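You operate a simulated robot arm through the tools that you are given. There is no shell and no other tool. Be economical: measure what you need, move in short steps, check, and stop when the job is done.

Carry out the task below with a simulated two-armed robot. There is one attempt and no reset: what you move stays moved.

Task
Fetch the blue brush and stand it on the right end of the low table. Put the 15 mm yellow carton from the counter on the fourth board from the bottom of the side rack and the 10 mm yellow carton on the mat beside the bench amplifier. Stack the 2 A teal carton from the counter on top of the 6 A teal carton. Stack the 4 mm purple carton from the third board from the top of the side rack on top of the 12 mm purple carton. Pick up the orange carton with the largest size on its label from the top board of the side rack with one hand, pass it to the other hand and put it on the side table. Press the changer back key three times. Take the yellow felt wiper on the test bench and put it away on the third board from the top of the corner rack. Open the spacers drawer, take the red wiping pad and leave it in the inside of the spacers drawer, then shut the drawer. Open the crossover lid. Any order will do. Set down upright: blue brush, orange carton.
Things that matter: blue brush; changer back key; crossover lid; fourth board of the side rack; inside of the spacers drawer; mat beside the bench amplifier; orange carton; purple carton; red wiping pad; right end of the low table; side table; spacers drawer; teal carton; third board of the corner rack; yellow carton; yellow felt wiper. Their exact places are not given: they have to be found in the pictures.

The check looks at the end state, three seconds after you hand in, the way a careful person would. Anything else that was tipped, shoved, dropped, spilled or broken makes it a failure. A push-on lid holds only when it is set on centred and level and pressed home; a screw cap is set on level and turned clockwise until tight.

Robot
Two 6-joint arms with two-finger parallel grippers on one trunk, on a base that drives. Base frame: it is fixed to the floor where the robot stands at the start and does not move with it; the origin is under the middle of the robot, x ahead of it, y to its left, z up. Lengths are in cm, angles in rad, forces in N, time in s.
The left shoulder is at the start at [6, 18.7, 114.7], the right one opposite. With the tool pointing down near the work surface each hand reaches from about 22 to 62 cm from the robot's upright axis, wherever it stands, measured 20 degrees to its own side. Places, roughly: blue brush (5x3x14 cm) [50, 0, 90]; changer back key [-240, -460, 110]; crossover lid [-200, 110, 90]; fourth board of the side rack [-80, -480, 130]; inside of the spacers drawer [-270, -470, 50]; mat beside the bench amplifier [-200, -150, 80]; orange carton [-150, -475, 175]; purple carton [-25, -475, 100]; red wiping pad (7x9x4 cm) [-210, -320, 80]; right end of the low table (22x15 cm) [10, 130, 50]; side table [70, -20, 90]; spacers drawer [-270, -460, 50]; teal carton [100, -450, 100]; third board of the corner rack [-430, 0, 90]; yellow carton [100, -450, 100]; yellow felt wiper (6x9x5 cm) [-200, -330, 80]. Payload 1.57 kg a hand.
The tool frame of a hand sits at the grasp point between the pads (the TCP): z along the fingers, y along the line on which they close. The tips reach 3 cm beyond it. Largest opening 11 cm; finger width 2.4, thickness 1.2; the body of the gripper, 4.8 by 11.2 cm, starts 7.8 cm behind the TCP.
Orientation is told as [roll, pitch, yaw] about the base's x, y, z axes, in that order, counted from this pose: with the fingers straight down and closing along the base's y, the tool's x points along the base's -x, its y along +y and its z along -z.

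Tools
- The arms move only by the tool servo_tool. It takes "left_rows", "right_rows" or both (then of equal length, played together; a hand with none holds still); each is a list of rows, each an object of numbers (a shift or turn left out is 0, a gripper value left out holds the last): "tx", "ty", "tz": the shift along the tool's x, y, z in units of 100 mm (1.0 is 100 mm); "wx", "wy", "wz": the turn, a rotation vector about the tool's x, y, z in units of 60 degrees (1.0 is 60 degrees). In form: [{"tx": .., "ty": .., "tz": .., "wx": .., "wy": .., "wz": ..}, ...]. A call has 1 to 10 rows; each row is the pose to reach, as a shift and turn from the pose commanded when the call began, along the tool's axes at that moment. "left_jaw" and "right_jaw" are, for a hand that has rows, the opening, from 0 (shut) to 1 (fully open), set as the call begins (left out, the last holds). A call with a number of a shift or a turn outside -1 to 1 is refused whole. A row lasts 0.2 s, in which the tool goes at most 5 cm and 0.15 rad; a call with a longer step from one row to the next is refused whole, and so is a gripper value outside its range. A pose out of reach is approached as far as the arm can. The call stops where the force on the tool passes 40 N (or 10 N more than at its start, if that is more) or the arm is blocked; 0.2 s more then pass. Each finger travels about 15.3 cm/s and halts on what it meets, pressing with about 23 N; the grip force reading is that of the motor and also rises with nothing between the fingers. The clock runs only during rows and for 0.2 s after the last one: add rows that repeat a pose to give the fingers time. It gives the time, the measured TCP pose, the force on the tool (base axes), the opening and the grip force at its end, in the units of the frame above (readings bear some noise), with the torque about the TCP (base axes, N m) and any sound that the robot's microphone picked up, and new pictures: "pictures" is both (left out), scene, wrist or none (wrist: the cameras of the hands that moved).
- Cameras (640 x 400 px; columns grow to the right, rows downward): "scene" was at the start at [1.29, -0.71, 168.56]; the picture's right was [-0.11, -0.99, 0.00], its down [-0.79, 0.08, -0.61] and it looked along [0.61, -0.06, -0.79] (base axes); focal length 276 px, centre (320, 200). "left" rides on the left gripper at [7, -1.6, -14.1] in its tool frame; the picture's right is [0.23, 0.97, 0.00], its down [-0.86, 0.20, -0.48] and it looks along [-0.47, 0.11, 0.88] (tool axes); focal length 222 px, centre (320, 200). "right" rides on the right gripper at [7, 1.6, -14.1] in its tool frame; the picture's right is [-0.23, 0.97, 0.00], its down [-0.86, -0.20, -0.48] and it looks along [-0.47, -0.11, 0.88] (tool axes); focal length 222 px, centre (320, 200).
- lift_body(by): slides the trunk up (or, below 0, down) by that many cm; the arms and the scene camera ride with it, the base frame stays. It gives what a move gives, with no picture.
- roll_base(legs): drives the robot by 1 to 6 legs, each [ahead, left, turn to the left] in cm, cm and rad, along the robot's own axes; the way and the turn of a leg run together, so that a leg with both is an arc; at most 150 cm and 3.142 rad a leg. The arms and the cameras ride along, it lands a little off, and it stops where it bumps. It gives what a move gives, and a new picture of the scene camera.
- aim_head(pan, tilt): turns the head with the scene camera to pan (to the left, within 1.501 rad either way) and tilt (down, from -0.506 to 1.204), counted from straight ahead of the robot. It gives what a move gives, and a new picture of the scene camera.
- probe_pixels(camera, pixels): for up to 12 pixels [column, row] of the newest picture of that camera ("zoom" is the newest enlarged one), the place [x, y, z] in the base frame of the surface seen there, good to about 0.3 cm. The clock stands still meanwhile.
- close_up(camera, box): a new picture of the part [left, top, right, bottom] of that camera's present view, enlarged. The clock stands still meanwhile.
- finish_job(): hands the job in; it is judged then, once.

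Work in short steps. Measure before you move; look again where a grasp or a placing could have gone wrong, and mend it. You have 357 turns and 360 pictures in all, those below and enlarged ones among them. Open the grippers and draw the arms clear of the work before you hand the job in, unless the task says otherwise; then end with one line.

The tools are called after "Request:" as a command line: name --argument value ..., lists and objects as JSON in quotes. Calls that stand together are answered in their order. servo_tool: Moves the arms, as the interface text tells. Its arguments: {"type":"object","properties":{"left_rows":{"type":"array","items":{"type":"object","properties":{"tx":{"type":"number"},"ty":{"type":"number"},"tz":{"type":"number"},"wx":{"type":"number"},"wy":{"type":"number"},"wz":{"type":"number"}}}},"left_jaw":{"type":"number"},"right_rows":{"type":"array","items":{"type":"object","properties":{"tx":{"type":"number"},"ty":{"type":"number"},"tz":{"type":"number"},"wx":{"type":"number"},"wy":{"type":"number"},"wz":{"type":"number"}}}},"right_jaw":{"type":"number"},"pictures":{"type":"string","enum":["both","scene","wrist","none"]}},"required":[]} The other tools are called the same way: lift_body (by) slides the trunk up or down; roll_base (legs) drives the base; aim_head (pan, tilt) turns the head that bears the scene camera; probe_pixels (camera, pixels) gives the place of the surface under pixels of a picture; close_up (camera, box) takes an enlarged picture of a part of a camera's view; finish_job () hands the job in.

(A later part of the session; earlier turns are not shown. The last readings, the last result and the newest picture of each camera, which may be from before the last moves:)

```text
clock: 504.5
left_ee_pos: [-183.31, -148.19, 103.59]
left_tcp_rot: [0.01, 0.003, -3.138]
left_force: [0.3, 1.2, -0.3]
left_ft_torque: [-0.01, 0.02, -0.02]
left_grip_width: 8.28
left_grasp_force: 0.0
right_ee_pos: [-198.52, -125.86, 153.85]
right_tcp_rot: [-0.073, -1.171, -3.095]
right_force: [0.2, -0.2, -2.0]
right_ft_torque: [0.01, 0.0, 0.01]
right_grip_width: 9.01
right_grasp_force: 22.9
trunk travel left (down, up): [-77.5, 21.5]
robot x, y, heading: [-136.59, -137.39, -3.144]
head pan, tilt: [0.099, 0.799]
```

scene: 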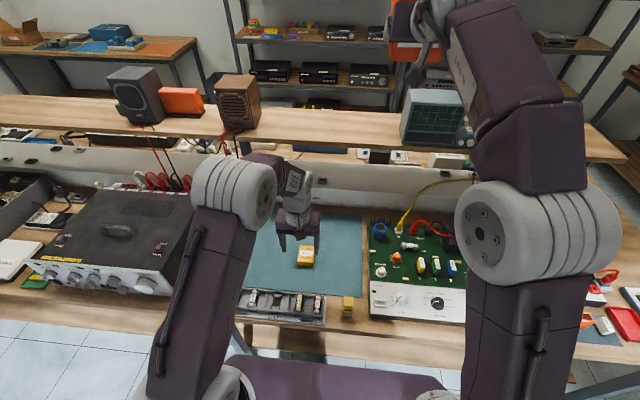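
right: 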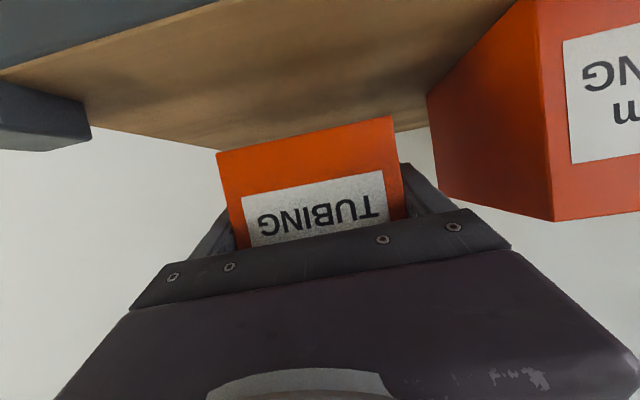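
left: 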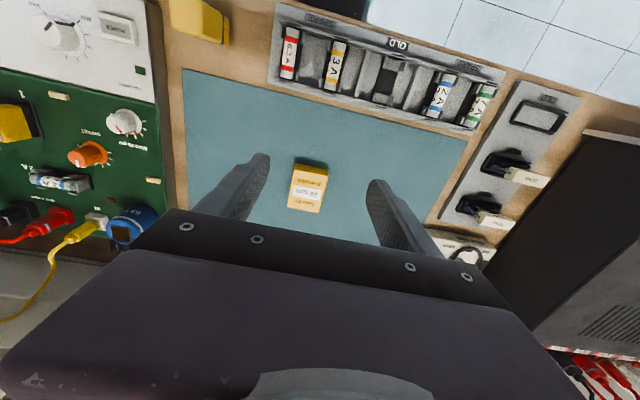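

10 mm is on the mat. Back off into the aisle and bring the orange carton lower and centred for the handover.

Request:
roll_base --legs '[[-30, 0, 0]]'

Request:
servo_tool --right_rows '[{"tx": 0.3, "tz": 0.12}, {"tx": 0.6, "tz": 0.24}, {"tx": 0.92, "tz": 0.38}]' --pictures "none"

Request:
servo_tool --right_rows '[{"tx": 0.3, "tz": 0.12}, {"tx": 0.6, "tz": 0.24}, {"tx": 0.92, "tz": 0.38}]' --pictures "none"

Request:
servo_tool --right_rows '[{"tx": 0.3, "tz": 0.12, "ty": 0.25}, {"tx": 0.6, "tz": 0.24, "ty": 0.5}, {"tx": 0.92, "tz": 0.38, "ty": 0.8}]' --pictures "none"

Request:
servo_tool --right_rows '[{"tx": 0.3, "tz": -0.1}, {"tx": 0.6, "tz": -0.2}, {"tx": 0.92, "tz": -0.3}]' --pictures "scene"

```text
clock: 506.6
left_ee_pos: [-153.73, -148.49, 103.19]
left_tcp_rot: [0.008, 0.004, -3.13]
left_force: [-0.8, -0.4, 0.1]
left_ft_torque: [0.03, 0.0, 0.02]
left_grip_width: 8.27
left_grasp_force: 0.1
right_ee_pos: [-169.29, -126.18, 153.65]
right_tcp_rot: [-0.073, -1.169, -3.088]
right_force: [0.4, 0.3, -1.1]
right_ft_torque: [-0.02, -0.01, -0.01]
right_grip_width: 9.01
right_grasp_force: 22.3
trunk travel left (down, up): [-77.5, 21.5]
robot x, y, heading: [-106.06, -137.42, -3.131]
head pan, tilt: [0.099, 0.799]
```

scene: 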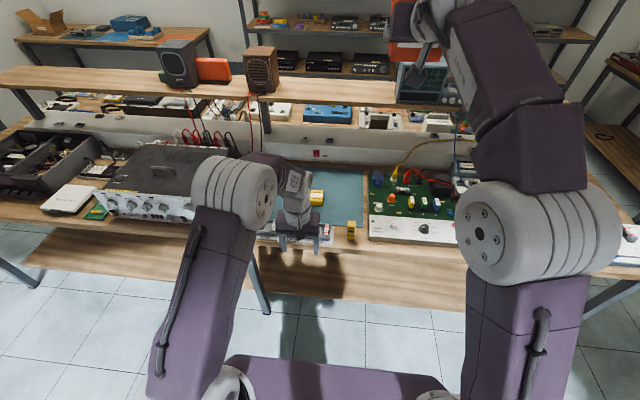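

```text
clock: 507.4
left_ee_pos: [-153.62, -148.48, 103.33]
left_tcp_rot: [0.008, 0.002, -3.13]
left_force: [0.4, 0.5, 0.0]
left_ft_torque: [0.0, 0.0, 0.03]
left_grip_width: 8.23
left_grasp_force: 0.0
right_ee_pos: [-168.99, -125.94, 143.59]
right_tcp_rot: [-0.074, -1.17, -3.09]
right_force: [-0.5, 0.3, -2.7]
right_ft_torque: [0.0, -0.05, 0.02]
right_grip_width: 9.01
right_grasp_force: 22.9
trunk travel left (down, up): [-77.5, 21.5]
robot x, y, heading: [-106.7, -137.11, -3.131]
head pan, tilt: [0.099, 0.799]
```

```text
clock: 508.2
left_ee_pos: [-153.72, -148.44, 103.2]
left_tcp_rot: [0.009, 0.001, -3.131]
left_force: [0.0, -0.4, -0.4]
left_ft_torque: [-0.01, 0.04, -0.02]
left_grip_width: 8.27
left_grasp_force: 0.0
right_ee_pos: [-169.18, -125.58, 133.69]
right_tcp_rot: [-0.073, -1.17, -3.084]
right_force: [0.4, 0.3, -2.3]
right_ft_torque: [-0.02, -0.05, 0.03]
right_grip_width: 8.99
right_grasp_force: 23.2
trunk travel left (down, up): [-77.5, 21.5]
robot x, y, heading: [-106.52, -136.87, -3.136]
head pan, tilt: [0.099, 0.799]
```

```text
clock: 509.0
left_ee_pos: [-153.71, -148.51, 103.21]
left_tcp_rot: [0.007, 0.002, -3.13]
left_force: [0.2, 0.7, 0.1]
left_ft_torque: [-0.03, -0.02, -0.02]
left_grip_width: 8.24
left_grasp_force: 0.1
right_ee_pos: [-168.99, -133.49, 123.48]
right_tcp_rot: [-0.075, -1.171, -3.084]
right_force: [-0.3, -0.3, -1.7]
right_ft_torque: [0.0, -0.05, -0.01]
right_grip_width: 8.98
right_grasp_force: 23.3
trunk travel left (down, up): [-77.5, 21.5]
robot x, y, heading: [-106.78, -136.9, -3.133]
head pan, tilt: [0.099, 0.799]
```

```text
clock: 509.8
left_ee_pos: [-153.62, -148.59, 103.43]
left_tcp_rot: [0.008, 0.002, -3.13]
left_force: [0.3, 0.2, -0.7]
left_ft_torque: [-0.01, 0.03, -0.02]
left_grip_width: 8.24
left_grasp_force: 0.1
right_ee_pos: [-162.69, -133.28, 116.33]
right_tcp_rot: [-0.073, -1.171, -3.087]
right_force: [0.1, 0.0, -2.2]
right_ft_torque: [0.0, -0.01, 0.0]
right_grip_width: 8.97
right_grasp_force: 23.2
trunk travel left (down, up): [-77.5, 21.5]
robot x, y, heading: [-106.7, -137.04, -3.127]
head pan, tilt: [0.099, 0.799]
```

scene: 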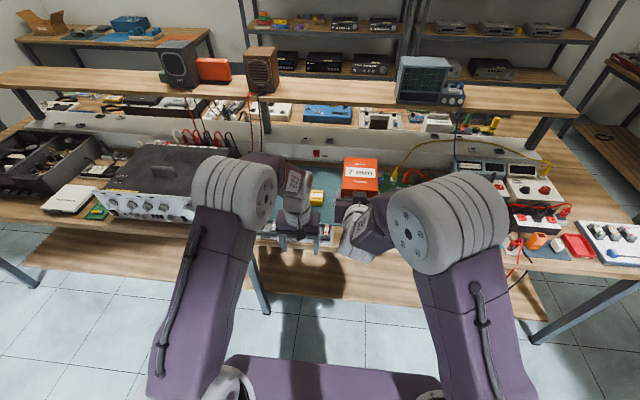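

That's reachable. Try 10 lower and 6 nearer.

Request:
servo_tool --right_rows '[{"tx": 0.3, "tz": -0.04}, {"tx": 0.575, "tz": -0.08}]' --pictures "none"

Request:
servo_tool --right_rows '[{"tx": 0.3, "tz": -0.04}, {"tx": 0.575, "tz": -0.08}]' --pictures "none"

```text
clock: 510.4
left_ee_pos: [-153.6, -148.37, 103.3]
left_tcp_rot: [0.009, 0.0, -3.129]
left_force: [0.2, 0.4, -0.2]
left_ft_torque: [0.01, -0.01, -0.01]
left_grip_width: 8.26
left_grasp_force: 0.1
right_ee_pos: [-160.48, -133.35, 111.99]
right_tcp_rot: [-0.072, -1.164, -3.087]
right_force: [-0.8, -0.7, -1.3]
right_ft_torque: [0.02, -0.03, -0.02]
right_grip_width: 8.97
right_grasp_force: 23.1
right hand out of reach, approached as far as the arm can: row 2
trunk travel left (down, up): [-77.5, 21.5]
robot x, y, heading: [-106.54, -136.52, -3.138]
head pan, tilt: [0.099, 0.799]
```

```text
clock: 511.0
left_ee_pos: [-153.7, -148.49, 103.37]
left_tcp_rot: [0.009, 0.002, -3.132]
left_force: [0.0, 0.0, 0.1]
left_ft_torque: [0.01, 0.0, 0.03]
left_grip_width: 8.21
left_grasp_force: 0.0
right_ee_pos: [-160.49, -134.56, 110.16]
right_tcp_rot: [-0.068, -1.144, -3.091]
right_force: [-0.1, -0.2, -2.1]
right_ft_torque: [0.0, -0.05, 0.01]
right_grip_width: 8.99
right_grasp_force: 22.6
right hand out of reach, approached as far as the arm can: row 1, 2
trunk travel left (down, up): [-77.5, 21.5]
robot x, y, heading: [-106.34, -137.03, -3.13]
head pan, tilt: [0.099, 0.799]
```

Right limit is (−160.5,−134.6,110.2). Now tilt the left hand 0.4 and raise it above the carton's top (116.9), fully open.

Request:
servo_tool --left_rows '[{"wy": -0.13}, {"wy": -0.26}, {"wy": -0.382}, {"wy": -0.382}]' --left_jaw 1.0 --pictures "none"

Request:
servo_tool --left_rows '[{"tz": -0.31, "tx": -0.15}, {"tz": -0.6, "tx": -0.3}, {"tz": -0.88, "tx": -0.5}]' --pictures "none"

Request:
servo_tool --left_rows '[{"tz": -0.31, "tx": -0.15}, {"tz": -0.6, "tx": -0.35}, {"tz": -0.9, "tx": -0.6}]' --pictures "none"

```text
clock: 512.0
left_ee_pos: [-153.76, -148.65, 103.31]
left_tcp_rot: [0.019, -0.37, -3.132]
left_force: [0.0, 0.1, -0.8]
left_ft_torque: [-0.03, -0.03, 0.01]
left_grip_width: 10.99
left_grasp_force: 0.1
right_ee_pos: [-160.36, -134.61, 110.18]
right_tcp_rot: [-0.069, -1.144, -3.091]
right_force: [-0.1, 0.5, -2.0]
right_ft_torque: [0.0, -0.04, 0.01]
right_grip_width: 8.98
right_grasp_force: 23.4
trunk travel left (down, up): [-77.5, 21.5]
robot x, y, heading: [-106.38, -136.81, -3.13]
head pan, tilt: [0.099, 0.799]
```

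```text
clock: 512.8
left_ee_pos: [-154.72, -148.38, 113.37]
left_tcp_rot: [0.009, -0.399, -3.133]
left_force: [0.3, -0.2, 0.1]
left_ft_torque: [0.0, -0.01, -0.02]
left_grip_width: 11.03
left_grasp_force: 0.1
right_ee_pos: [-160.46, -134.58, 110.22]
right_tcp_rot: [-0.069, -1.146, -3.09]
right_force: [-0.2, -0.3, -2.0]
right_ft_torque: [0.0, -0.04, 0.01]
right_grip_width: 8.99
right_grasp_force: 23.2
trunk travel left (down, up): [-77.5, 21.5]
robot x, y, heading: [-106.77, -137.19, -3.133]
head pan, tilt: [0.099, 0.799]
```

```text
clock: 513.6
left_ee_pos: [-156.85, -148.42, 124.05]
left_tcp_rot: [0.011, -0.399, -3.135]
left_force: [-0.2, 0.6, 0.0]
left_ft_torque: [0.0, 0.01, -0.01]
left_grip_width: 11.0
left_grasp_force: 0.0
right_ee_pos: [-160.45, -134.67, 110.13]
right_tcp_rot: [-0.071, -1.146, -3.091]
right_force: [-0.3, 0.6, -3.0]
right_ft_torque: [0.04, -0.02, -0.01]
right_grip_width: 9.02
right_grasp_force: 22.9
trunk travel left (down, up): [-77.5, 21.5]
robot x, y, heading: [-106.09, -136.98, -3.131]
head pan, tilt: [0.099, 0.799]
```

Move sideways over the carton.

Request:
servo_tool --left_rows '[{"ty": -0.4}, {"ty": -0.8}, {"ty": -1.0}]' --pictures "none"

Request:
servo_tool --left_rows '[{"ty": -0.2}, {"ty": -0.35}, {"ty": -0.35}]' --pictures "both"

Request:
close_up --camera "left" --box '[160, 60, 480, 260]'

```text
clock: 514.4
left_ee_pos: [-156.98, -138.45, 123.87]
left_tcp_rot: [0.009, -0.398, -3.134]
left_force: [0.0, 0.0, 0.0]
left_ft_torque: [0.0, 0.0, 0.0]
left_grip_width: 11.03
left_grasp_force: 0.1
right_ee_pos: [-160.4, -134.51, 110.05]
right_tcp_rot: [-0.07, -1.143, -3.091]
right_force: [-0.8, 0.0, -1.6]
right_ft_torque: [-0.02, -0.06, 0.01]
right_grip_width: 9.0
right_grasp_force: 23.0
trunk travel left (down, up): [-77.5, 21.5]
robot x, y, heading: [-106.3, -136.84, -3.131]
head pan, tilt: [0.099, 0.799]
```

```text
clock: 515.2
left_ee_pos: [-157.12, -134.93, 123.85]
left_tcp_rot: [0.007, -0.398, -3.135]
left_force: [-0.3, -0.2, -0.4]
left_ft_torque: [0.02, -0.03, 0.06]
left_grip_width: 10.99
left_grasp_force: 0.1
right_ee_pos: [-160.31, -134.69, 110.18]
right_tcp_rot: [-0.071, -1.145, -3.089]
right_force: [-0.5, 0.4, -1.9]
right_ft_torque: [0.0, -0.03, -0.01]
right_grip_width: 9.01
right_grasp_force: 23.2
trunk travel left (down, up): [-77.5, 21.5]
robot x, y, heading: [-106.09, -137.05, -3.13]
head pan, tilt: [0.099, 0.799]
```

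scene: 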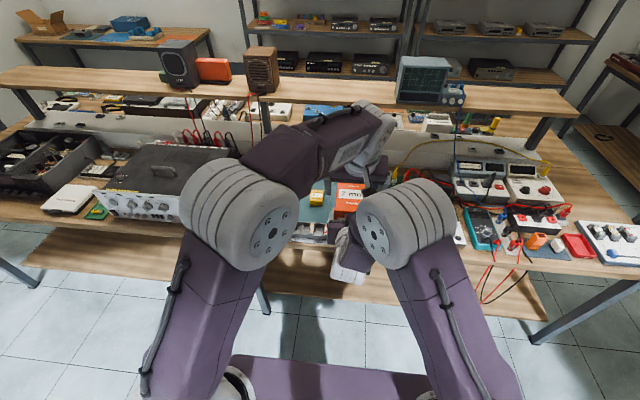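
left: 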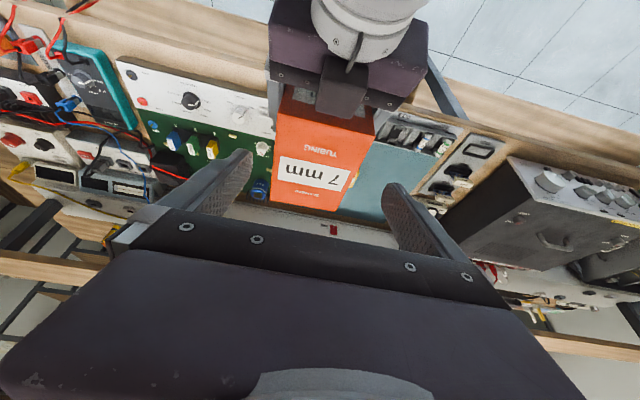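

```text
2.00 times, centred on (320, 160) of left
```

zoom: 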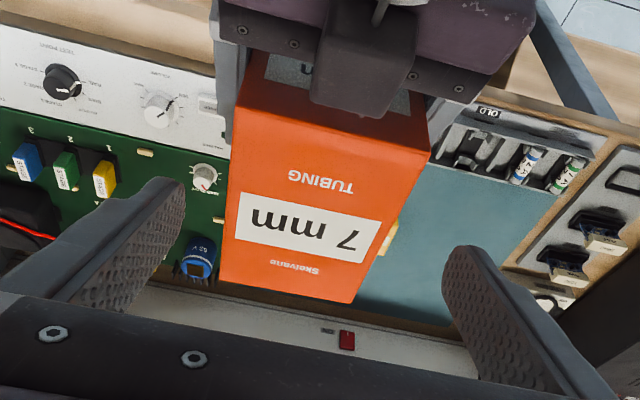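

Well aligned laterally. Probing the box's top extents for the grip depth.

Request:
probe_pixels --camera "zoom" --pixels '[[230, 270], [350, 295], [300, 225], [260, 80], [415, 155], [365, 80], [225, 60], [440, 115], [240, 150]]'

```text
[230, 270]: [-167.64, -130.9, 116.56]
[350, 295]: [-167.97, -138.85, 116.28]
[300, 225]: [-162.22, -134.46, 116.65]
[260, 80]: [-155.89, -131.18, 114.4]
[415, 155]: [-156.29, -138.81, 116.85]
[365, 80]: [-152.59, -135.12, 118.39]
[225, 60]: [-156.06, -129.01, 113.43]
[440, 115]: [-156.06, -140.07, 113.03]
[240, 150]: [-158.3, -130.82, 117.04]
```

Box top x −156…−168, centre y −134.85. Move forward 6.4, then down 9 so the fingers straddle the far half.

Request:
servo_tool --left_rows '[{"tz": 0.12, "tx": -0.3}, {"tz": 0.25, "tx": -0.59}, {"tz": 0.5, "tx": -0.48}, {"tz": 0.75, "tx": -0.38}, {"tz": 0.9, "tx": -0.31}, {"tz": 0.98, "tx": -0.28}]' --pictures "wrist"

```text
clock: 516.6
left_ee_pos: [-163.33, -134.99, 116.05]
left_tcp_rot: [0.008, -0.4, -3.135]
left_force: [-0.7, 0.5, 0.3]
left_ft_torque: [-0.02, -0.03, 0.02]
left_grip_width: 11.0
left_grasp_force: 0.0
right_ee_pos: [-160.42, -134.54, 110.14]
right_tcp_rot: [-0.069, -1.146, -3.093]
right_force: [-0.8, -0.4, -1.8]
right_ft_torque: [-0.01, -0.02, 0.0]
right_grip_width: 8.98
right_grasp_force: 23.0
trunk travel left (down, up): [-77.5, 21.5]
robot x, y, heading: [-106.32, -137.13, -3.132]
head pan, tilt: [0.099, 0.799]
```

left: 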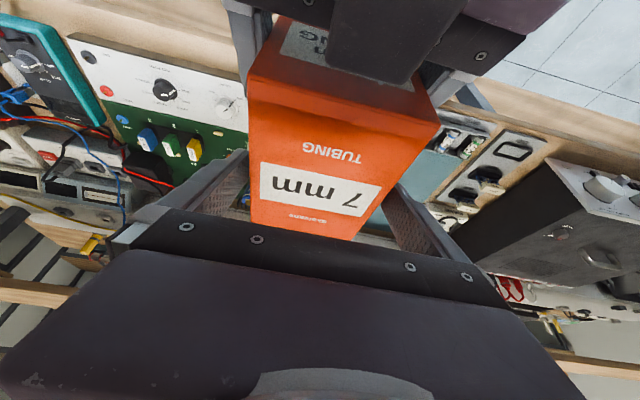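

Lower 1.5 more and close the left hand while the right still holds.

Request:
servo_tool --left_rows '[{"tz": 0.07, "tx": 0.03}, {"tz": 0.14, "tx": 0.06}, {"tz": 0.14, "tx": 0.06}]' --pictures "none"

Request:
servo_tool --left_rows '[{}, {}, {}, {}]' --left_jaw 0 --pictures "wrist"

```text
clock: 517.4
left_ee_pos: [-163.45, -135.05, 114.34]
left_tcp_rot: [0.009, -0.398, -3.134]
left_force: [0.4, -0.5, 0.4]
left_ft_torque: [0.0, -0.01, 0.03]
left_grip_width: 10.99
left_grasp_force: 0.0
right_ee_pos: [-160.55, -134.53, 110.08]
right_tcp_rot: [-0.069, -1.145, -3.092]
right_force: [-0.3, 0.8, -2.4]
right_ft_torque: [-0.01, -0.01, 0.01]
right_grip_width: 8.98
right_grasp_force: 22.6
trunk travel left (down, up): [-77.5, 21.5]
robot x, y, heading: [-106.45, -137.21, -3.132]
head pan, tilt: [0.099, 0.799]
```

```text
clock: 518.4
left_ee_pos: [-163.53, -134.85, 114.37]
left_tcp_rot: [0.005, -0.402, -3.132]
left_force: [-8.9, 26.4, -4.8]
left_ft_torque: [1.19, 0.31, 0.02]
left_grip_width: 9.16
left_grasp_force: 23.0
right_ee_pos: [-160.44, -134.75, 110.22]
right_tcp_rot: [-0.07, -1.147, -3.085]
right_force: [9.5, -27.9, 5.0]
right_ft_torque: [0.01, 0.25, 0.83]
right_grip_width: 8.97
right_grasp_force: 22.9
trunk travel left (down, up): [-77.5, 21.5]
robot x, y, heading: [-106.25, -137.05, -3.136]
head pan, tilt: [0.099, 0.799]
```

left: 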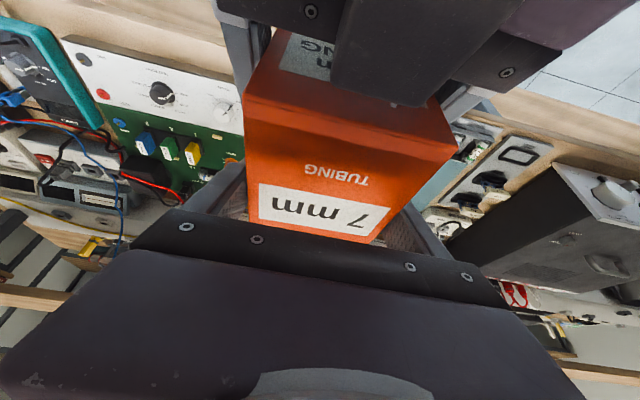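

Both hold it, with a 27 N side load. Relieve 0.25 cm, then open the right hand.

Request:
servo_tool --left_rows '[{"ty": -0.012}, {"ty": -0.025}]' --pictures "none"

Request:
servo_tool --right_rows '[{}, {}]' --right_jaw 1.0 --pictures "none"

Request:
servo_tool --right_rows '[{"tz": -0.2}, {"tz": -0.4}, {"tz": -0.6}]' --pictures "wrist"

```text
clock: 519.0
left_ee_pos: [-163.58, -134.69, 114.54]
left_tcp_rot: [0.01, -0.402, -3.135]
left_force: [-15.7, 19.7, -8.8]
left_ft_torque: [1.14, 0.47, -0.5]
left_grip_width: 9.17
left_grasp_force: 22.6
right_ee_pos: [-160.4, -134.72, 110.21]
right_tcp_rot: [-0.071, -1.145, -3.086]
right_force: [14.6, -20.1, 8.2]
right_ft_torque: [-0.26, 0.43, 1.08]
right_grip_width: 8.99
right_grasp_force: 23.4
trunk travel left (down, up): [-77.5, 21.5]
robot x, y, heading: [-106.46, -136.97, -3.131]
head pan, tilt: [0.099, 0.799]
```

```text
clock: 519.6
left_ee_pos: [-163.36, -134.8, 114.39]
left_tcp_rot: [0.011, -0.398, -3.135]
left_force: [0.3, 0.2, 0.1]
left_ft_torque: [0.02, 0.03, 0.0]
left_grip_width: 8.97
left_grasp_force: 22.4
right_ee_pos: [-160.51, -134.47, 110.11]
right_tcp_rot: [-0.069, -1.146, -3.094]
right_force: [0.2, 0.0, 0.2]
right_ft_torque: [-0.02, 0.0, 0.0]
right_grip_width: 10.98
right_grasp_force: 0.1
trunk travel left (down, up): [-77.5, 21.5]
robot x, y, heading: [-106.47, -136.92, -3.131]
head pan, tilt: [0.099, 0.799]
```

```text
clock: 520.4
left_ee_pos: [-163.36, -134.7, 114.38]
left_tcp_rot: [0.01, -0.399, -3.135]
left_force: [-0.2, 0.7, 0.3]
left_ft_torque: [0.05, 0.03, 0.0]
left_grip_width: 9.01
left_grasp_force: 22.9
right_ee_pos: [-156.32, -135.21, 114.36]
right_tcp_rot: [-0.069, -1.156, -3.091]
right_force: [-0.1, 0.6, -0.5]
right_ft_torque: [0.01, 0.0, 0.01]
right_grip_width: 10.99
right_grasp_force: 0.0
right hand out of reach, approached as far as the arm can: row 1, 2, 3
trunk travel left (down, up): [-77.5, 21.5]
robot x, y, heading: [-106.81, -137.32, -3.131]
head pan, tilt: [0.099, 0.799]
```

right: 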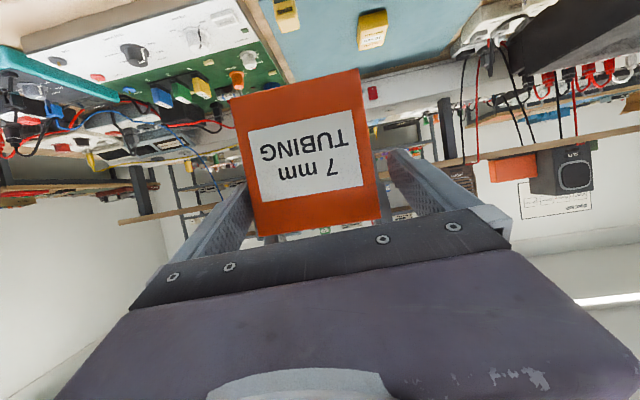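

Left holds alone. The right fingertips still flank the carton; untilt the right hand and retreat backward.

Request:
servo_tool --right_rows '[{"wy": 0.13}, {"wy": 0.26}, {"wy": 0.38}]' --pictures "none"

Request:
servo_tool --right_rows '[{"tz": -0.2, "tx": 0.22}, {"tz": -0.4, "tx": 0.44}, {"tz": -0.6, "tx": 0.66}]' --pictures "scene"

```text
clock: 521.2
left_ee_pos: [-163.5, -134.62, 114.59]
left_tcp_rot: [0.003, -0.404, -3.128]
left_force: [-28.3, 22.4, 15.9]
left_ft_torque: [-2.33, -5.17, 3.02]
left_grip_width: 9.0
left_grasp_force: 23.2
right_ee_pos: [-156.17, -135.46, 114.04]
right_tcp_rot: [-0.037, -0.766, -3.12]
right_force: [29.4, -22.7, -15.9]
right_ft_torque: [2.24, 4.15, -1.56]
right_grip_width: 11.03
right_grasp_force: 0.0
trunk travel left (down, up): [-77.5, 21.5]
robot x, y, heading: [-106.81, -136.99, -3.133]
head pan, tilt: [0.099, 0.799]
```

```text
clock: 522.0
left_ee_pos: [-163.43, -134.72, 114.4]
left_tcp_rot: [0.009, -0.397, -3.136]
left_force: [0.5, 0.1, 0.4]
left_ft_torque: [-0.01, 0.0, 0.02]
left_grip_width: 8.95
left_grasp_force: 22.0
right_ee_pos: [-147.38, -135.33, 113.88]
right_tcp_rot: [-0.039, -0.774, -3.127]
right_force: [0.6, -0.2, -1.3]
right_ft_torque: [0.04, 0.01, -0.02]
right_grip_width: 11.02
right_grasp_force: 0.1
trunk travel left (down, up): [-77.5, 21.5]
robot x, y, heading: [-106.74, -136.82, -3.138]
head pan, tilt: [0.099, 0.799]
```

scene: 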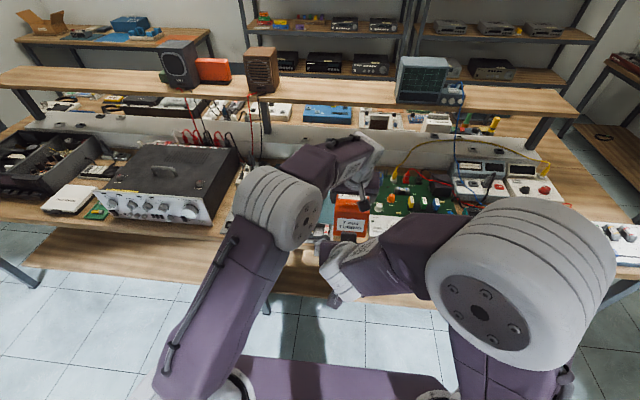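

A brief contact happened; check the carton's pose in the left grip.

Request:
close_up --camera "left" --box '[0, 0, 640, 400]'

Request:
close_up --camera "right" --box '[0, 0, 640, 400]'

Request:
probe_pixels --camera "zoom" --pixels '[[250, 110], [350, 90], [260, 215], [370, 205], [310, 150]]'

```text
1.00 times, centred on (320, 200) of left
```

zoom: 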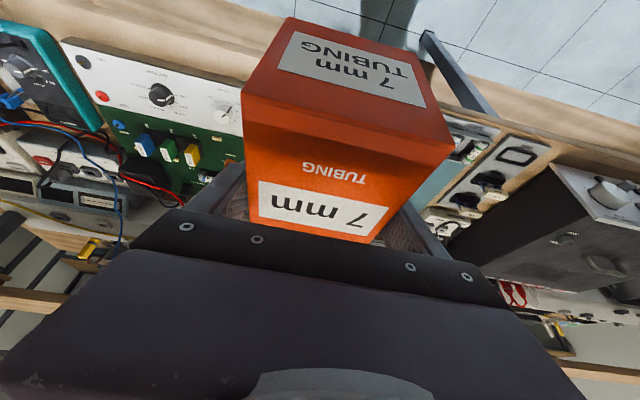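

```text
1.00 times, centred on (320, 200) of right
```

zoom: 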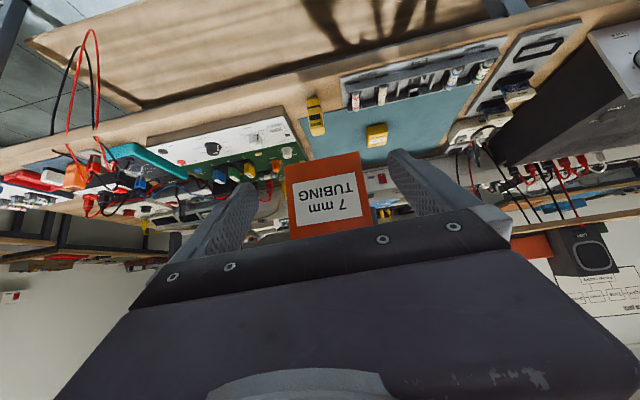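

```text
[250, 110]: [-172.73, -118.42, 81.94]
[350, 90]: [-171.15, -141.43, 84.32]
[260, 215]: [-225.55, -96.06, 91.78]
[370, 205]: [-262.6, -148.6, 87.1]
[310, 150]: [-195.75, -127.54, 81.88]
```

Request:
probe_pixels --camera "zoom" --pixels '[[295, 170], [350, 160], [300, 230], [365, 222], [330, 195]]'

```text
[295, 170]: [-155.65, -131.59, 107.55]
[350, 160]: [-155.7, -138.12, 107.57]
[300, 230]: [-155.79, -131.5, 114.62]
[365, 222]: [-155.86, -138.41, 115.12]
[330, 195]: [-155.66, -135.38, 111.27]
```

The carton is upright in the left hand. Back off 12, slide north along the aisle to y≈−20, then turn to face +x.

Request:
roll_base --legs '[[-12, 0, 0], [0, -118, 0]]'

Request:
aim_head --pan -1.45 --tilt 0.5

```text
clock: 528.8
left_ee_pos: [-153.67, -18.15, 114.48]
left_tcp_rot: [0.008, -0.399, -3.114]
left_force: [1.0, -0.1, -0.6]
left_ft_torque: [-0.02, 0.0, -0.04]
left_grip_width: 8.98
left_grasp_force: 23.3
right_ee_pos: [-137.69, -18.37, 113.81]
right_tcp_rot: [-0.041, -0.772, -3.105]
right_force: [0.7, 0.3, 0.3]
right_ft_torque: [-0.02, -0.01, 0.01]
right_grip_width: 10.98
right_grasp_force: 0.0
trunk travel left (down, up): [-77.5, 21.5]
robot x, y, heading: [-96.93, -19.17, -3.11]
head pan, tilt: [0.099, 0.799]
```

scene: 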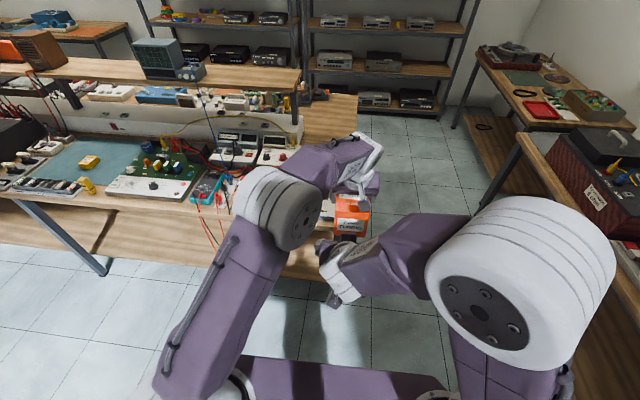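

```text
clock: 530.4
left_ee_pos: [-153.53, -18.02, 114.32]
left_tcp_rot: [0.009, -0.397, -3.113]
left_force: [0.8, -0.3, -1.9]
left_ft_torque: [0.02, 0.05, -0.01]
left_grip_width: 8.98
left_grasp_force: 23.1
right_ee_pos: [-137.63, -18.24, 113.82]
right_tcp_rot: [-0.04, -0.773, -3.104]
right_force: [0.6, -0.8, 0.4]
right_ft_torque: [0.02, -0.01, 0.01]
right_grip_width: 11.01
right_grasp_force: 0.0
trunk travel left (down, up): [-77.5, 21.5]
robot x, y, heading: [-96.89, -19.58, -3.114]
head pan, tilt: [-1.45, 0.499]
```

scene: 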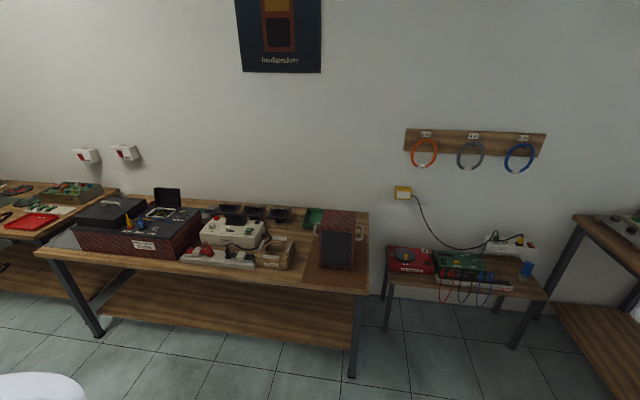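

Brush and lid both look right from here. Turn to face +x and look at the floor ahead.

Request:
roll_base --legs '[[0, 0, -1.585], [0, 0, -1.58]]'

Request:
aim_head --pan -0.2 --tilt 0.5

```text
clock: 538.5
left_ee_pos: [-39.97, -21.81, 114.39]
left_tcp_rot: [0.008, -0.396, 0.001]
left_force: [1.1, 0.4, -1.8]
left_ft_torque: [0.01, -0.05, 0.04]
left_grip_width: 8.98
left_grasp_force: 23.1
right_ee_pos: [-55.84, -21.13, 113.81]
right_tcp_rot: [-0.04, -0.774, 0.006]
right_force: [0.4, 0.2, 0.1]
right_ft_torque: [0.01, 0.0, -0.01]
right_grip_width: 10.98
right_grasp_force: 0.1
trunk travel left (down, up): [-77.5, 21.5]
robot x, y, heading: [-96.72, -18.89, 0.002]
head pan, tilt: [-1.45, 0.499]
```

scene: 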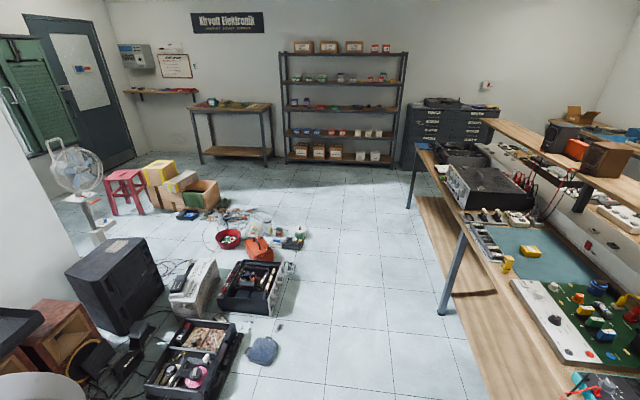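

```text
clock: 540.0
left_ee_pos: [-40.04, -21.88, 114.44]
left_tcp_rot: [0.009, -0.397, 0.001]
left_force: [0.0, 0.3, -1.6]
left_ft_torque: [-0.01, -0.01, -0.01]
left_grip_width: 8.99
left_grasp_force: 23.5
right_ee_pos: [-56.01, -21.2, 113.82]
right_tcp_rot: [-0.04, -0.773, 0.007]
right_force: [0.4, 0.3, 1.1]
right_ft_torque: [0.03, -0.02, 0.0]
right_grip_width: 11.0
right_grasp_force: 0.1
trunk travel left (down, up): [-77.5, 21.5]
robot x, y, heading: [-96.8, -19.23, -0.0]
head pan, tilt: [-0.201, 0.499]
```

scene: 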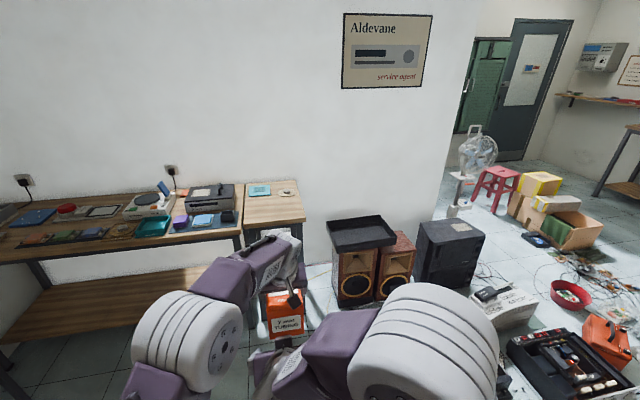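

Path is clear. Probe the side table's extents before driving up.

Request:
probe_pixels --camera "scene" --pixels '[[247, 222], [303, 218], [252, 186], [292, 184], [275, 205], [260, 190], [288, 193], [243, 200], [350, 240], [335, 222]]'

Request:
roll_base --legs '[[84, 0, 0]]'

Request:
aim_head --pan -0.1 --tilt 0.9

```text
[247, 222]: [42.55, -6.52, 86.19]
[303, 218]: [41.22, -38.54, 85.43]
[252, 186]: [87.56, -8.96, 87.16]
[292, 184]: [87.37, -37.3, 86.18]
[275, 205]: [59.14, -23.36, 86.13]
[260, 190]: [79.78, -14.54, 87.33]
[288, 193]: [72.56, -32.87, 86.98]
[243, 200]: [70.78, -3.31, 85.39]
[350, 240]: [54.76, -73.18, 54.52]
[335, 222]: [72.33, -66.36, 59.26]
```

```text
clock: 544.4
left_ee_pos: [39.65, -25.35, 114.53]
left_tcp_rot: [0.009, -0.399, -0.064]
left_force: [-1.5, 3.2, -1.9]
left_ft_torque: [-0.23, -0.09, -0.08]
left_grip_width: 8.96
left_grasp_force: 22.7
right_ee_pos: [23.92, -23.63, 113.97]
right_tcp_rot: [-0.039, -0.773, -0.057]
right_force: [-0.1, 2.4, 1.1]
right_ft_torque: [-0.11, 0.02, -0.15]
right_grip_width: 11.01
right_grasp_force: 0.0
trunk travel left (down, up): [-77.5, 21.5]
robot x, y, heading: [-16.43, -19.0, -0.061]
head pan, tilt: [-0.201, 0.499]
```

scene: 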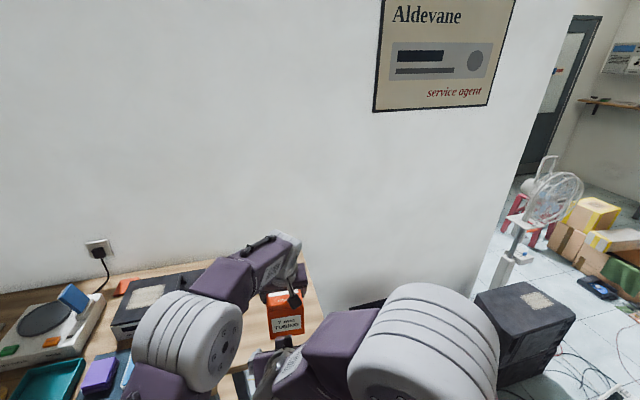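

```text
clock: 545.3
left_ee_pos: [39.95, -25.53, 114.32]
left_tcp_rot: [0.011, -0.398, -0.064]
left_force: [0.0, -0.5, -2.1]
left_ft_torque: [0.03, 0.02, 0.01]
left_grip_width: 8.97
left_grasp_force: 22.9
right_ee_pos: [23.93, -23.7, 113.84]
right_tcp_rot: [-0.041, -0.774, -0.057]
right_force: [0.8, 0.7, -0.1]
right_ft_torque: [0.0, 0.0, 0.01]
right_grip_width: 11.0
right_grasp_force: 0.0
trunk travel left (down, up): [-77.5, 21.5]
robot x, y, heading: [-16.64, -19.15, -0.061]
head pan, tilt: [-0.099, 0.901]
```

scene: 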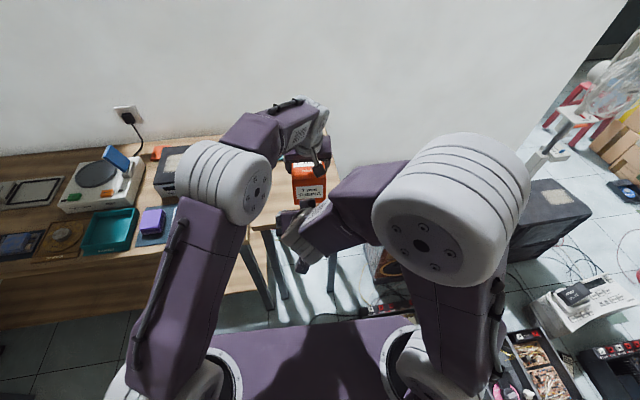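

The base veered 0.06 rad and fell 4 cm short, so check for a bump on the right side.

Request:
aim_head --pan -0.9 --tilt 1.15

Request:
aim_head --pan 0.6 --tilt 1.15

```text
clock: 546.4
left_ee_pos: [39.77, -25.53, 114.38]
left_tcp_rot: [0.009, -0.397, -0.064]
left_force: [-0.2, 0.1, -1.9]
left_ft_torque: [-0.01, -0.01, 0.02]
left_grip_width: 8.99
left_grasp_force: 23.2
right_ee_pos: [24.01, -23.74, 113.84]
right_tcp_rot: [-0.041, -0.773, -0.058]
right_force: [1.0, 0.1, 0.7]
right_ft_torque: [0.02, 0.0, -0.02]
right_grip_width: 11.0
right_grasp_force: 0.1
trunk travel left (down, up): [-77.5, 21.5]
robot x, y, heading: [-16.68, -19.27, -0.059]
head pan, tilt: [-0.901, 1.15]
```

scene: 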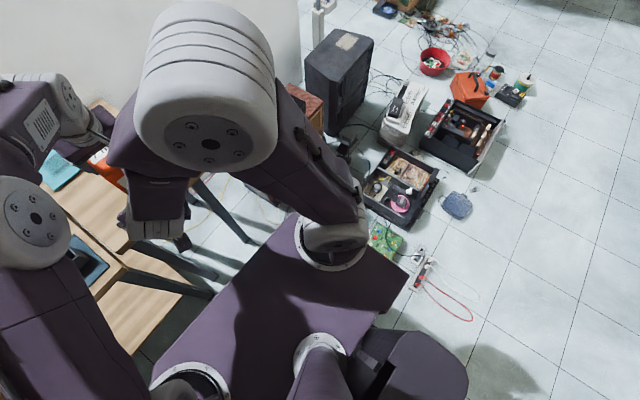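

```text
clock: 548.0
left_ee_pos: [39.81, -25.47, 114.46]
left_tcp_rot: [0.009, -0.397, -0.065]
left_force: [1.3, -0.1, -2.1]
left_ft_torque: [0.01, -0.01, -0.01]
left_grip_width: 9.0
left_grasp_force: 23.3
right_ee_pos: [23.9, -23.72, 113.91]
right_tcp_rot: [-0.04, -0.774, -0.057]
right_force: [-0.3, 0.2, 1.1]
right_ft_torque: [0.0, -0.01, 0.01]
right_grip_width: 11.01
right_grasp_force: 0.0
trunk travel left (down, up): [-77.5, 21.5]
robot x, y, heading: [-16.82, -18.6, -0.064]
head pan, tilt: [0.6, 1.15]
```

scene: 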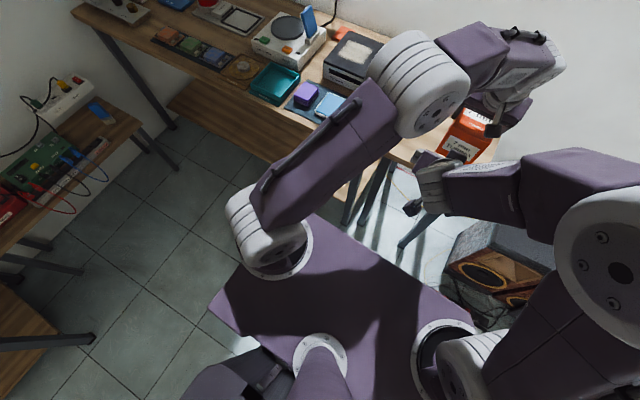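

A green board and a tool strip lie near the base's right. I'll probe their present positions to compare with where they were in the first overview (about (−23,−77) and (−53,−83)).

Request:
aim_head --pan -0.9 --tilt 1.15

Request:
probe_pixels --camera "scene" --pixels '[[385, 240], [420, 268], [400, 195], [455, 205], [405, 278], [372, 225], [468, 315], [440, 385]]'

Request:
close_up --camera "scene" --box '[330, 180, 490, 330]'

```text
clock: 549.6
left_ee_pos: [39.99, -25.36, 114.37]
left_tcp_rot: [0.01, -0.398, -0.065]
left_force: [0.5, 0.5, -2.4]
left_ft_torque: [-0.01, -0.04, -0.03]
left_grip_width: 9.01
left_grasp_force: 22.7
right_ee_pos: [24.07, -23.74, 113.81]
right_tcp_rot: [-0.041, -0.774, -0.059]
right_force: [-1.0, 0.5, -0.6]
right_ft_torque: [0.0, 0.01, -0.01]
right_grip_width: 11.0
right_grasp_force: 0.0
trunk travel left (down, up): [-77.5, 21.5]
robot x, y, heading: [-16.92, -19.1, -0.059]
head pan, tilt: [-0.901, 1.15]
```

scene: 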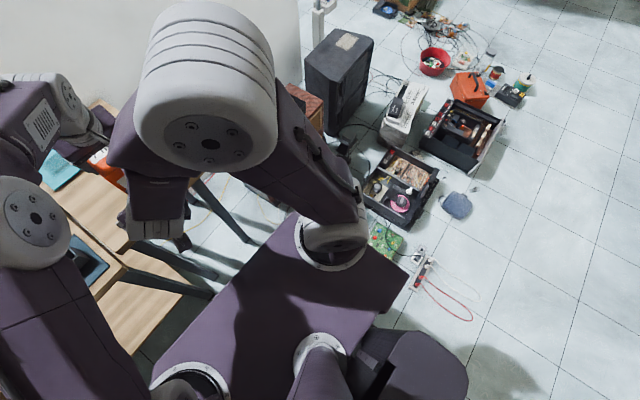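

```text
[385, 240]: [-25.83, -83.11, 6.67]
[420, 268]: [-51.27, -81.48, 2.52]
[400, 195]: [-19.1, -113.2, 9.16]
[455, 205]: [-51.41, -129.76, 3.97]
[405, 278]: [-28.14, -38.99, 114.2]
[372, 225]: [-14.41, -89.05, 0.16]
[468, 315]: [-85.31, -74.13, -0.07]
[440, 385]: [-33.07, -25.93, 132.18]
```

```text
2.67 times, centred on (410, 255) of scene
```

zoom: 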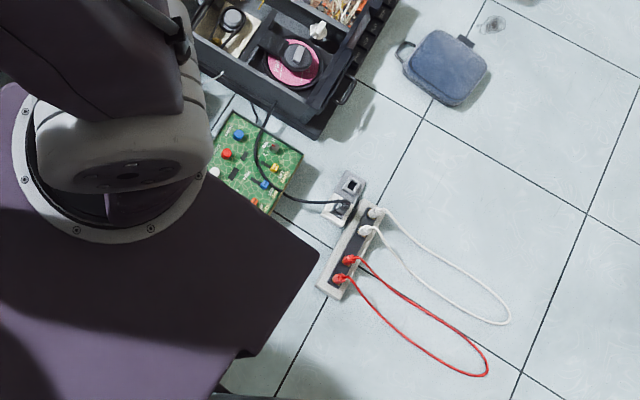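

Nothing was displaced; it is just drift. Correct the heading and advance 17 cm.

Request:
roll_base --legs '[[0, 0, 0.06], [17, 0, 0]]'

Request:
aim_head --pan -0.05 --tilt 0.9

Request:
close_up --camera "left" --box '[0, 0, 640, 400]'

```text
clock: 551.2
left_ee_pos: [40.7, -30.03, 114.36]
left_tcp_rot: [0.01, -0.397, -0.184]
left_force: [0.2, 0.1, -2.6]
left_ft_torque: [-0.01, -0.02, -0.01]
left_grip_width: 8.98
left_grasp_force: 23.3
right_ee_pos: [25.16, -26.47, 113.83]
right_tcp_rot: [-0.038, -0.774, -0.176]
right_force: [0.0, 0.7, 0.2]
right_ft_torque: [-0.02, -0.02, -0.01]
right_grip_width: 10.98
right_grasp_force: 0.0
trunk travel left (down, up): [-77.5, 21.5]
robot x, y, heading: [-14.52, -16.96, -0.18]
head pan, tilt: [-0.901, 1.15]
stopped in leg 2: the robot was blocked; the commanded pose is now the measured one
```

scene: 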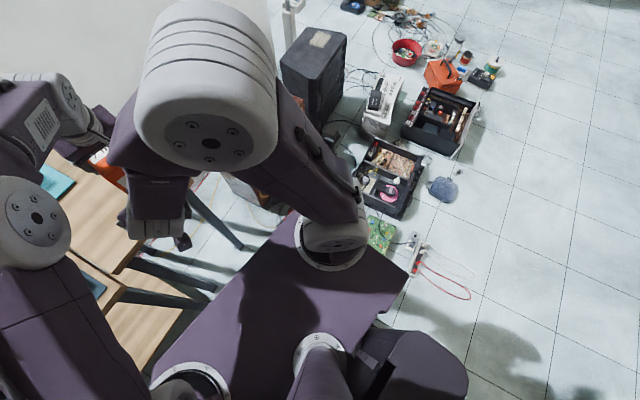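

```text
clock: 552.4
left_ee_pos: [40.68, -30.09, 114.41]
left_tcp_rot: [0.01, -0.399, -0.184]
left_force: [1.2, 0.1, -2.4]
left_ft_torque: [-0.03, 0.02, 0.02]
left_grip_width: 9.0
left_grasp_force: 23.1
right_ee_pos: [25.17, -26.54, 114.11]
right_tcp_rot: [-0.039, -0.771, -0.178]
right_force: [-0.2, -0.2, -0.6]
right_ft_torque: [0.02, -0.01, -0.01]
right_grip_width: 10.98
right_grasp_force: 0.1
trunk travel left (down, up): [-77.5, 21.5]
robot x, y, heading: [-14.57, -16.79, -0.185]
head pan, tilt: [-0.051, 0.901]
```

scene: 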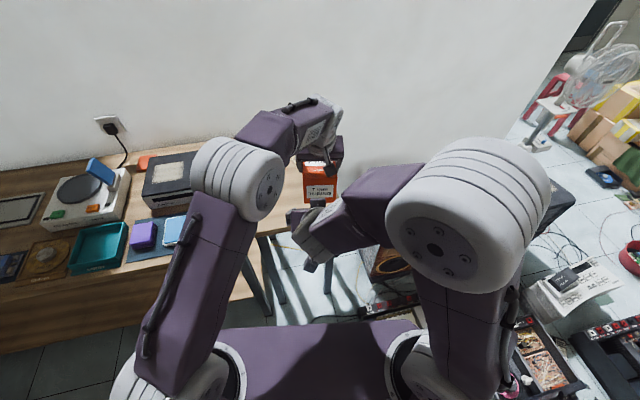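

```text
1.00 times, centred on (320, 200) of left
```

zoom: 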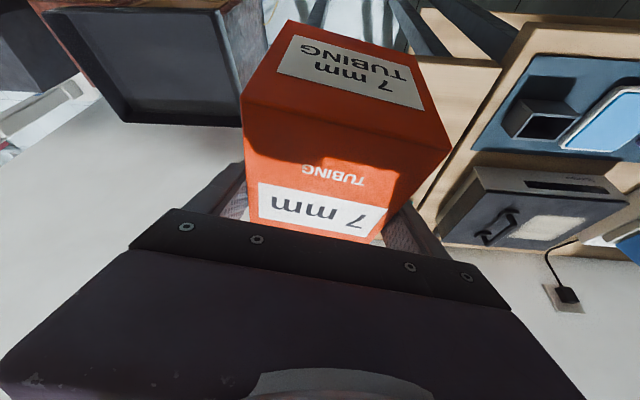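

The base is blocked by something at its right front. Back off at once and inspect.

Request:
roll_base --legs '[[-12, 0, 0]]'

Request:
aim_head --pan -0.45 --tilt 1.0

Request:
close_up --camera "right" --box '[0, 0, 640, 400]'

```text
clock: 553.6
left_ee_pos: [29.07, -27.97, 114.24]
left_tcp_rot: [0.01, -0.396, -0.183]
left_force: [-0.5, 0.6, -1.8]
left_ft_torque: [-0.02, -0.01, 0.01]
left_grip_width: 8.99
left_grasp_force: 23.5
right_ee_pos: [13.57, -24.36, 113.76]
right_tcp_rot: [-0.037, -0.77, -0.177]
right_force: [-0.2, 0.1, 0.0]
right_ft_torque: [0.01, 0.02, -0.01]
right_grip_width: 11.0
right_grasp_force: 0.1
trunk travel left (down, up): [-77.5, 21.5]
robot x, y, heading: [-26.23, -14.49, -0.175]
head pan, tilt: [-0.051, 0.901]
```

scene: 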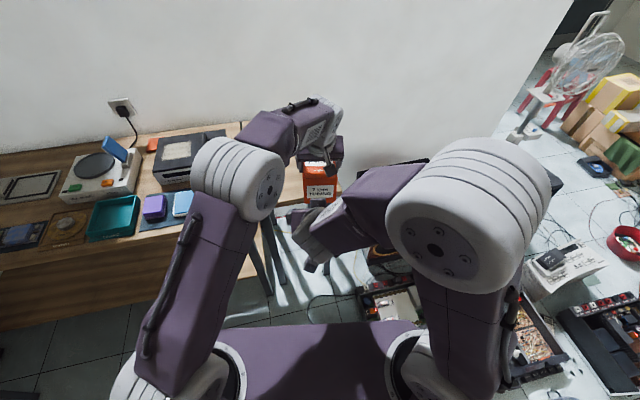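

```text
clock: 554.5
left_ee_pos: [28.93, -28.06, 114.57]
left_tcp_rot: [0.012, -0.398, -0.183]
left_force: [0.3, 0.5, -2.2]
left_ft_torque: [0.02, -0.01, -0.03]
left_grip_width: 8.96
left_grasp_force: 23.1
right_ee_pos: [13.49, -24.37, 113.83]
right_tcp_rot: [-0.038, -0.773, -0.177]
right_force: [0.1, 0.2, 0.1]
right_ft_torque: [0.0, 0.01, 0.01]
right_grip_width: 10.99
right_grasp_force: 0.1
trunk travel left (down, up): [-77.5, 21.5]
robot x, y, heading: [-26.36, -15.03, -0.182]
head pan, tilt: [-0.45, 1.0]
```

scene: 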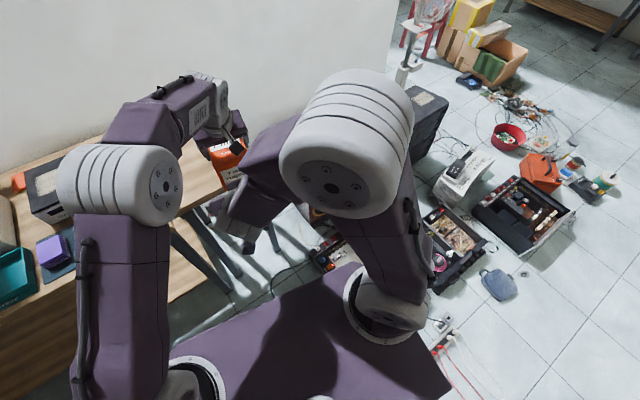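

```text
1.00 times, centred on (320, 200) of right
```

zoom: 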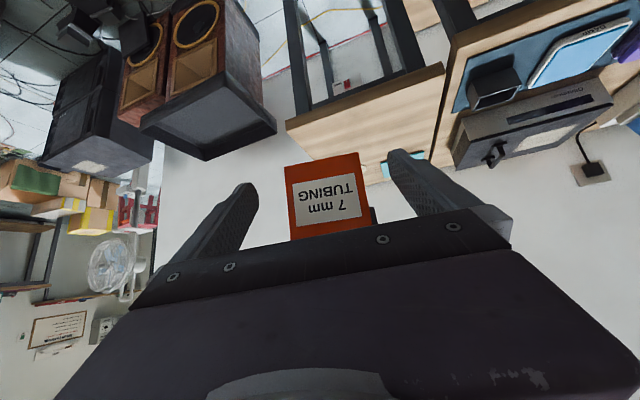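

An open chassis on the floor (near edge y≈−51, x 3…28 in the first wrist picture) seems to be the obstacle. Back off further and check whether it moved.

Request:
roll_base --legs '[[-35, 0, 0.18]]'

Request:
aim_head --pan -0.75 --tilt 0.75

```text
clock: 556.8
left_ee_pos: [-4.76, -14.65, 114.29]
left_tcp_rot: [0.009, -0.399, -0.003]
left_force: [0.0, 0.3, -2.1]
left_ft_torque: [0.03, -0.05, 0.0]
left_grip_width: 8.99
left_grasp_force: 22.9
right_ee_pos: [-20.64, -13.95, 113.84]
right_tcp_rot: [-0.039, -0.774, 0.003]
right_force: [0.2, 0.0, -0.1]
right_ft_torque: [0.02, 0.0, 0.0]
right_grip_width: 11.02
right_grasp_force: 0.1
trunk travel left (down, up): [-77.5, 21.5]
robot x, y, heading: [-61.56, -11.48, -0.001]
head pan, tilt: [-0.45, 1.0]
```

scene: 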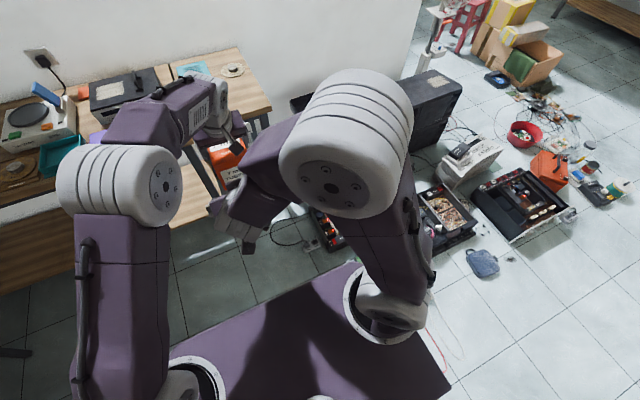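

```text
clock: 557.6
left_ee_pos: [-4.85, -14.72, 114.38]
left_tcp_rot: [0.009, -0.398, -0.005]
left_force: [-0.1, -0.5, -1.2]
left_ft_torque: [0.01, 0.01, 0.0]
left_grip_width: 8.98
left_grasp_force: 23.3
right_ee_pos: [-20.82, -13.83, 113.88]
right_tcp_rot: [-0.036, -0.774, 0.001]
right_force: [-0.6, 0.1, 0.5]
right_ft_torque: [-0.03, -0.01, 0.01]
right_grip_width: 11.01
right_grasp_force: 0.1
trunk travel left (down, up): [-77.5, 21.5]
robot x, y, heading: [-61.67, -11.81, -0.004]
head pan, tilt: [-0.75, 0.75]
```

scene: 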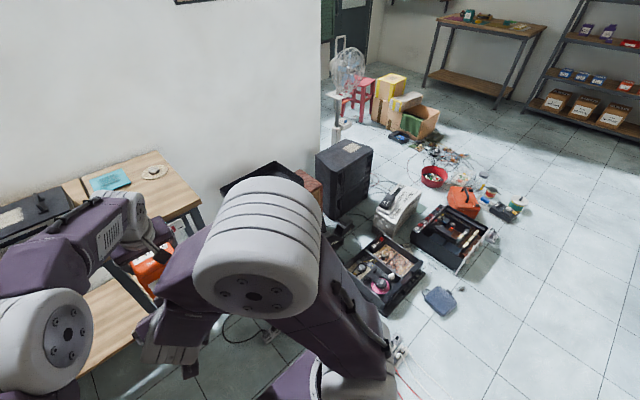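

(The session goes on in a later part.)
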